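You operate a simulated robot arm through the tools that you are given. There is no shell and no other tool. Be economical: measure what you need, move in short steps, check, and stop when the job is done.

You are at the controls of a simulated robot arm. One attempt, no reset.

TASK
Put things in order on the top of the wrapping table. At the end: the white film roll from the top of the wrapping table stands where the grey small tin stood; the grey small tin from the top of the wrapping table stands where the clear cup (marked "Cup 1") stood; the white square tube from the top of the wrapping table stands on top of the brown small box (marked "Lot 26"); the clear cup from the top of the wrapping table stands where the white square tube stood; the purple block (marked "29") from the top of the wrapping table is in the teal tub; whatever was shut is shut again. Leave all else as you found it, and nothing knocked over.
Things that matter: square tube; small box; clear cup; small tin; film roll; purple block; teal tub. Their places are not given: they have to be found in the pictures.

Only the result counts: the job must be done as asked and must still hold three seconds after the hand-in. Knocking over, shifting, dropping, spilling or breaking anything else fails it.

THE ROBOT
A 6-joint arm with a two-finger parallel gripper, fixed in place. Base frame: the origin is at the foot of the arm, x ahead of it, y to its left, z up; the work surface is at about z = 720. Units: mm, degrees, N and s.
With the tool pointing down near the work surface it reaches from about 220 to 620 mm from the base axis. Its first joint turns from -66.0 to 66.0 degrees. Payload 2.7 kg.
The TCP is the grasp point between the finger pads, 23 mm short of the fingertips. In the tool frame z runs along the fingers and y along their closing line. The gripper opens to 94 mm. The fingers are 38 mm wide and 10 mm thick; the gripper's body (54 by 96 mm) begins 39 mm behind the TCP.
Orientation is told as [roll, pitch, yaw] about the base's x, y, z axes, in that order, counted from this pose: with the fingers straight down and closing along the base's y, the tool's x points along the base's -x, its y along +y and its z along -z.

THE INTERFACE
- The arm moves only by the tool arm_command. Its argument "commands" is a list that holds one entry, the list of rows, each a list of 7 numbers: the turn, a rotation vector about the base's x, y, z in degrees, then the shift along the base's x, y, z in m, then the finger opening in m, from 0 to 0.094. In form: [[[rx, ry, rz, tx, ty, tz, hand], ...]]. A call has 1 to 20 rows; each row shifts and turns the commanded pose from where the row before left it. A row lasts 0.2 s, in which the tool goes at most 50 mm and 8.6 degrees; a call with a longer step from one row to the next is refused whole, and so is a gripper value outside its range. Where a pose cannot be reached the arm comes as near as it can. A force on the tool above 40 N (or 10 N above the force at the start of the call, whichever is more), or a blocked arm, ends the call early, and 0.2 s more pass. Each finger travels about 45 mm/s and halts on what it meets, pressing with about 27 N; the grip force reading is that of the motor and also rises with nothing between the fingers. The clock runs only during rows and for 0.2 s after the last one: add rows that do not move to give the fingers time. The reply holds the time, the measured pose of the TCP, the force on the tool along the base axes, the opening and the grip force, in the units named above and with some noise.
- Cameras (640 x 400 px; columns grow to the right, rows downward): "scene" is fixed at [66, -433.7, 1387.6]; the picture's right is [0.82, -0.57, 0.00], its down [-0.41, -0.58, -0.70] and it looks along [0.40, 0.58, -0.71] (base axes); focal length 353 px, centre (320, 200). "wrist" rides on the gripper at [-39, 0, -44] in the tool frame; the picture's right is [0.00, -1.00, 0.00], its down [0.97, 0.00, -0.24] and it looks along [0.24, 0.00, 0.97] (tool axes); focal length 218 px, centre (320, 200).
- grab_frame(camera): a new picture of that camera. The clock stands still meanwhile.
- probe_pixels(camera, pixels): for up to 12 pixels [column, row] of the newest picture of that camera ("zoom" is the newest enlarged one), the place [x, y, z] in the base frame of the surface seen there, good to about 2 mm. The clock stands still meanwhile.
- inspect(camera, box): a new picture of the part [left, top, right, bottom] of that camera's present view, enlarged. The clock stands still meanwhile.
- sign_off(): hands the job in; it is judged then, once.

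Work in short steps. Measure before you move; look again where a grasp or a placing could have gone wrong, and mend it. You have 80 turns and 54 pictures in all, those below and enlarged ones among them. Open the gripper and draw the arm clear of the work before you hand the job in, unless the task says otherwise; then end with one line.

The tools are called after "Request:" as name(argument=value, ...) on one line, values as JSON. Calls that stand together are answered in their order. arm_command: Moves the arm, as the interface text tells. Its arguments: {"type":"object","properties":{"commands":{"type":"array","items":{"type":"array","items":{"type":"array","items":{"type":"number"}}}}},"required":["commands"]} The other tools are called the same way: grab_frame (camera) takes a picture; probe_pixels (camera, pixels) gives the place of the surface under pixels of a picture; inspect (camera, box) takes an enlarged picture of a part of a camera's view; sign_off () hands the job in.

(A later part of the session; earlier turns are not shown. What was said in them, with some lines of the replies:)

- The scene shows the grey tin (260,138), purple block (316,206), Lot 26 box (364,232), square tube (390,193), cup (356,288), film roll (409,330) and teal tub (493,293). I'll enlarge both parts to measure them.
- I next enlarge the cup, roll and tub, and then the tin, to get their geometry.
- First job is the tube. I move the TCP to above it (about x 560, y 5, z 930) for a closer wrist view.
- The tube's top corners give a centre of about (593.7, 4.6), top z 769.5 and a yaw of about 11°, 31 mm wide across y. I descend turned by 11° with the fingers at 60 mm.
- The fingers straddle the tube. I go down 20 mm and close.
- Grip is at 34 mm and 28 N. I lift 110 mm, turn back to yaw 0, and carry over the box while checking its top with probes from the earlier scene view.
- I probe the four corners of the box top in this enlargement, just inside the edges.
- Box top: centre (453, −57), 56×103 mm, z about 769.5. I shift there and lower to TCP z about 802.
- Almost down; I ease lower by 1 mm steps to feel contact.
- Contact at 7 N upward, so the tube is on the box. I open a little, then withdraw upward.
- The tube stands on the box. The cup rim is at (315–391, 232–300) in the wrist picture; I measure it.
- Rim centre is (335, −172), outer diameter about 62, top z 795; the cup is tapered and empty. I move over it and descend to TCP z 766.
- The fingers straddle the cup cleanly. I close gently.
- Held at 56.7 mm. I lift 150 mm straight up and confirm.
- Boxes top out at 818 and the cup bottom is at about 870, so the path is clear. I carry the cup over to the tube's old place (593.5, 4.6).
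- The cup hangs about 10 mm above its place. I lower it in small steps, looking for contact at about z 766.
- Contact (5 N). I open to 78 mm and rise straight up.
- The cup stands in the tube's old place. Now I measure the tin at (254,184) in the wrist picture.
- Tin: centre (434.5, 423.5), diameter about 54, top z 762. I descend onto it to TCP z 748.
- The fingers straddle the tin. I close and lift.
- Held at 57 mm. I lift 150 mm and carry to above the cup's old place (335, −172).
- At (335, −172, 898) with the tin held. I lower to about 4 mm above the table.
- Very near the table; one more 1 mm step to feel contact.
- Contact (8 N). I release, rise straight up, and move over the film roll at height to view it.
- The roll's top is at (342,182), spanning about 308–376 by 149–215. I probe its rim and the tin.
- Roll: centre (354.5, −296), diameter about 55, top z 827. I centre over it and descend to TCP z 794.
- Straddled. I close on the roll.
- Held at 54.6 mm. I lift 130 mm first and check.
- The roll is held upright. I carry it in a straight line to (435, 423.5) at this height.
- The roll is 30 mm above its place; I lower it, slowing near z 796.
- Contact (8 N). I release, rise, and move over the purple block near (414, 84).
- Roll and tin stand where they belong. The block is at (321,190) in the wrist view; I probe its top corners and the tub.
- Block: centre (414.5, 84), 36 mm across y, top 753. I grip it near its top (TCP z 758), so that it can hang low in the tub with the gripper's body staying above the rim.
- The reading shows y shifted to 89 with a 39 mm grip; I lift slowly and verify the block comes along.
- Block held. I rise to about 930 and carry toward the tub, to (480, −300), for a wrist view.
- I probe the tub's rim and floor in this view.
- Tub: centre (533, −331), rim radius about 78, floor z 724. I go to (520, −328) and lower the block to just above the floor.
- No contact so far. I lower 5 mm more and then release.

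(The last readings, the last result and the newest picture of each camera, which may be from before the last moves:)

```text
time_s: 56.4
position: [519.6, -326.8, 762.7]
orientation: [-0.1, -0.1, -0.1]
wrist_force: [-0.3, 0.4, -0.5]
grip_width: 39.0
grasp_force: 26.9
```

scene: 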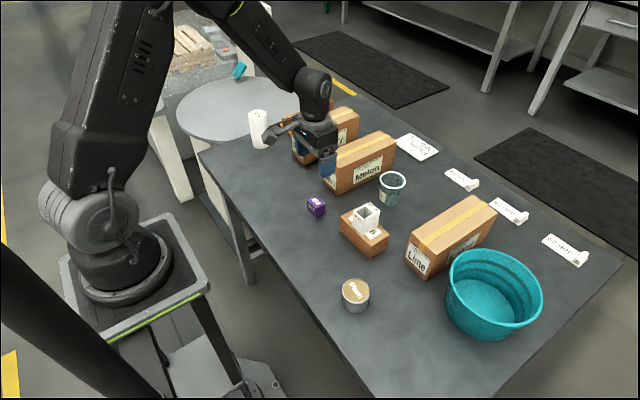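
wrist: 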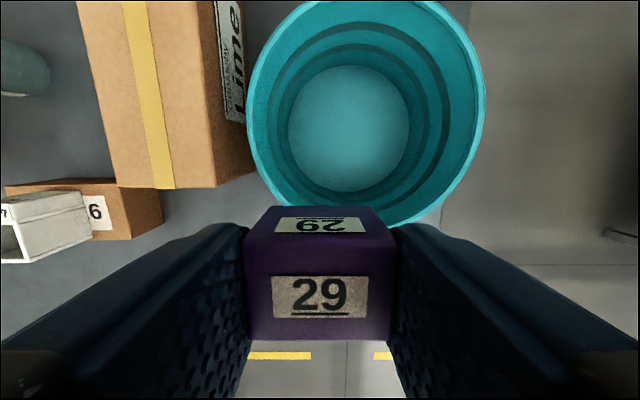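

Free and just above the floor. I open to 56 mm, rise straight up and draw away.

Request:
arm_command(commands=[[[0, 0, 0, 0, 0, 0, 0.05], [0, 0, 0, 0, 0, 0, 0.056], [0, 0, 0, 0, 0, 0, 0.056], [0, 0, 0, 0, 0, 0.02, 0.056], [0, 0, 0, 0, 0, 0.04, 0.056], [0, 0, 0, 0, 0, 0.05, 0.056], [0, 0, 0, 0, 0, 0.05, 0.056], [0, 0, 0, 0, 0, 0.05, 0.094], [0, 0, 0, -0.02, 0.04, 0.02, 0.094], [0, 0, 0, -0.02, 0.04, 0.02, 0.094], [0, 0, 0, -0.02, 0.04, 0, 0.094], [0, 0, 0, -0.02, 0.04, 0, 0.094], [0, 0, 0, -0.02, 0.04, 0, 0.094], [0, 0, 0, -0.02, 0.04, 0, 0.094], [0, 0, 0, 0, 0.04, 0, 0.094], [0, 0, 0, 0, 0.04, 0, 0.094], [0, 0, 0, 0, 0.04, 0, 0.094], [0, 0, 0, 0, 0.04, 0, 0.094], [0, 0, 0, 0, 0, 0, 0.094]]])

Request:
grab_frame(camera="scene")

Request:
grab_frame(camera="wrist")

```text
time_s: 60.4
position: [400.5, 74.7, 1012.6]
orientation: [0.0, 0.0, -0.1]
wrist_force: [0.3, -1.1, -0.1]
grip_width: 93.9
grasp_force: 0.0
```

```text
21 pictures are left
```

scene: 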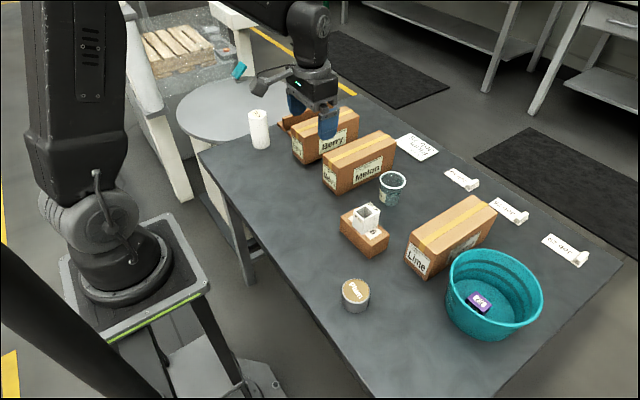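

```text
20 pictures are left
```

wrist: 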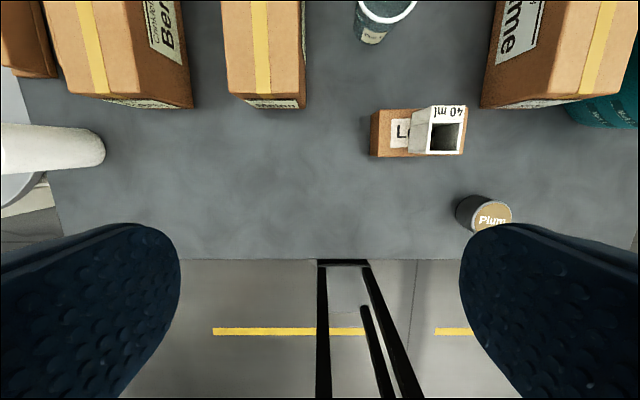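

Everything is in place. One probe checks the roll's, cup's and tin's positions.

Request:
probe_pixels(camera="scene", pixels=[[251, 113], [266, 113], [258, 110], [258, 117], [380, 180], [405, 182], [393, 173], [391, 188], [355, 290], [364, 213]])

```text
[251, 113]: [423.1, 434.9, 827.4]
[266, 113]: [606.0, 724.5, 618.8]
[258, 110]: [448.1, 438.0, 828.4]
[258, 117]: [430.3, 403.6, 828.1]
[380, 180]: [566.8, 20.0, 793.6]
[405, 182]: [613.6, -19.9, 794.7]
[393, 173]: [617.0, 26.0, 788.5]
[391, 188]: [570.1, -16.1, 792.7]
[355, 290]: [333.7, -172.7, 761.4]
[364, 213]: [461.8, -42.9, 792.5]
```

All positions agree with the targets, so I hand in.

Request:
sign_off()

```text
The job is handed in.
```

The job is handed in: film roll, tin, tube and cup stand in their new places, the purple block is in the teal tub, and nothing was knocked over; I found nothing that had been shut.
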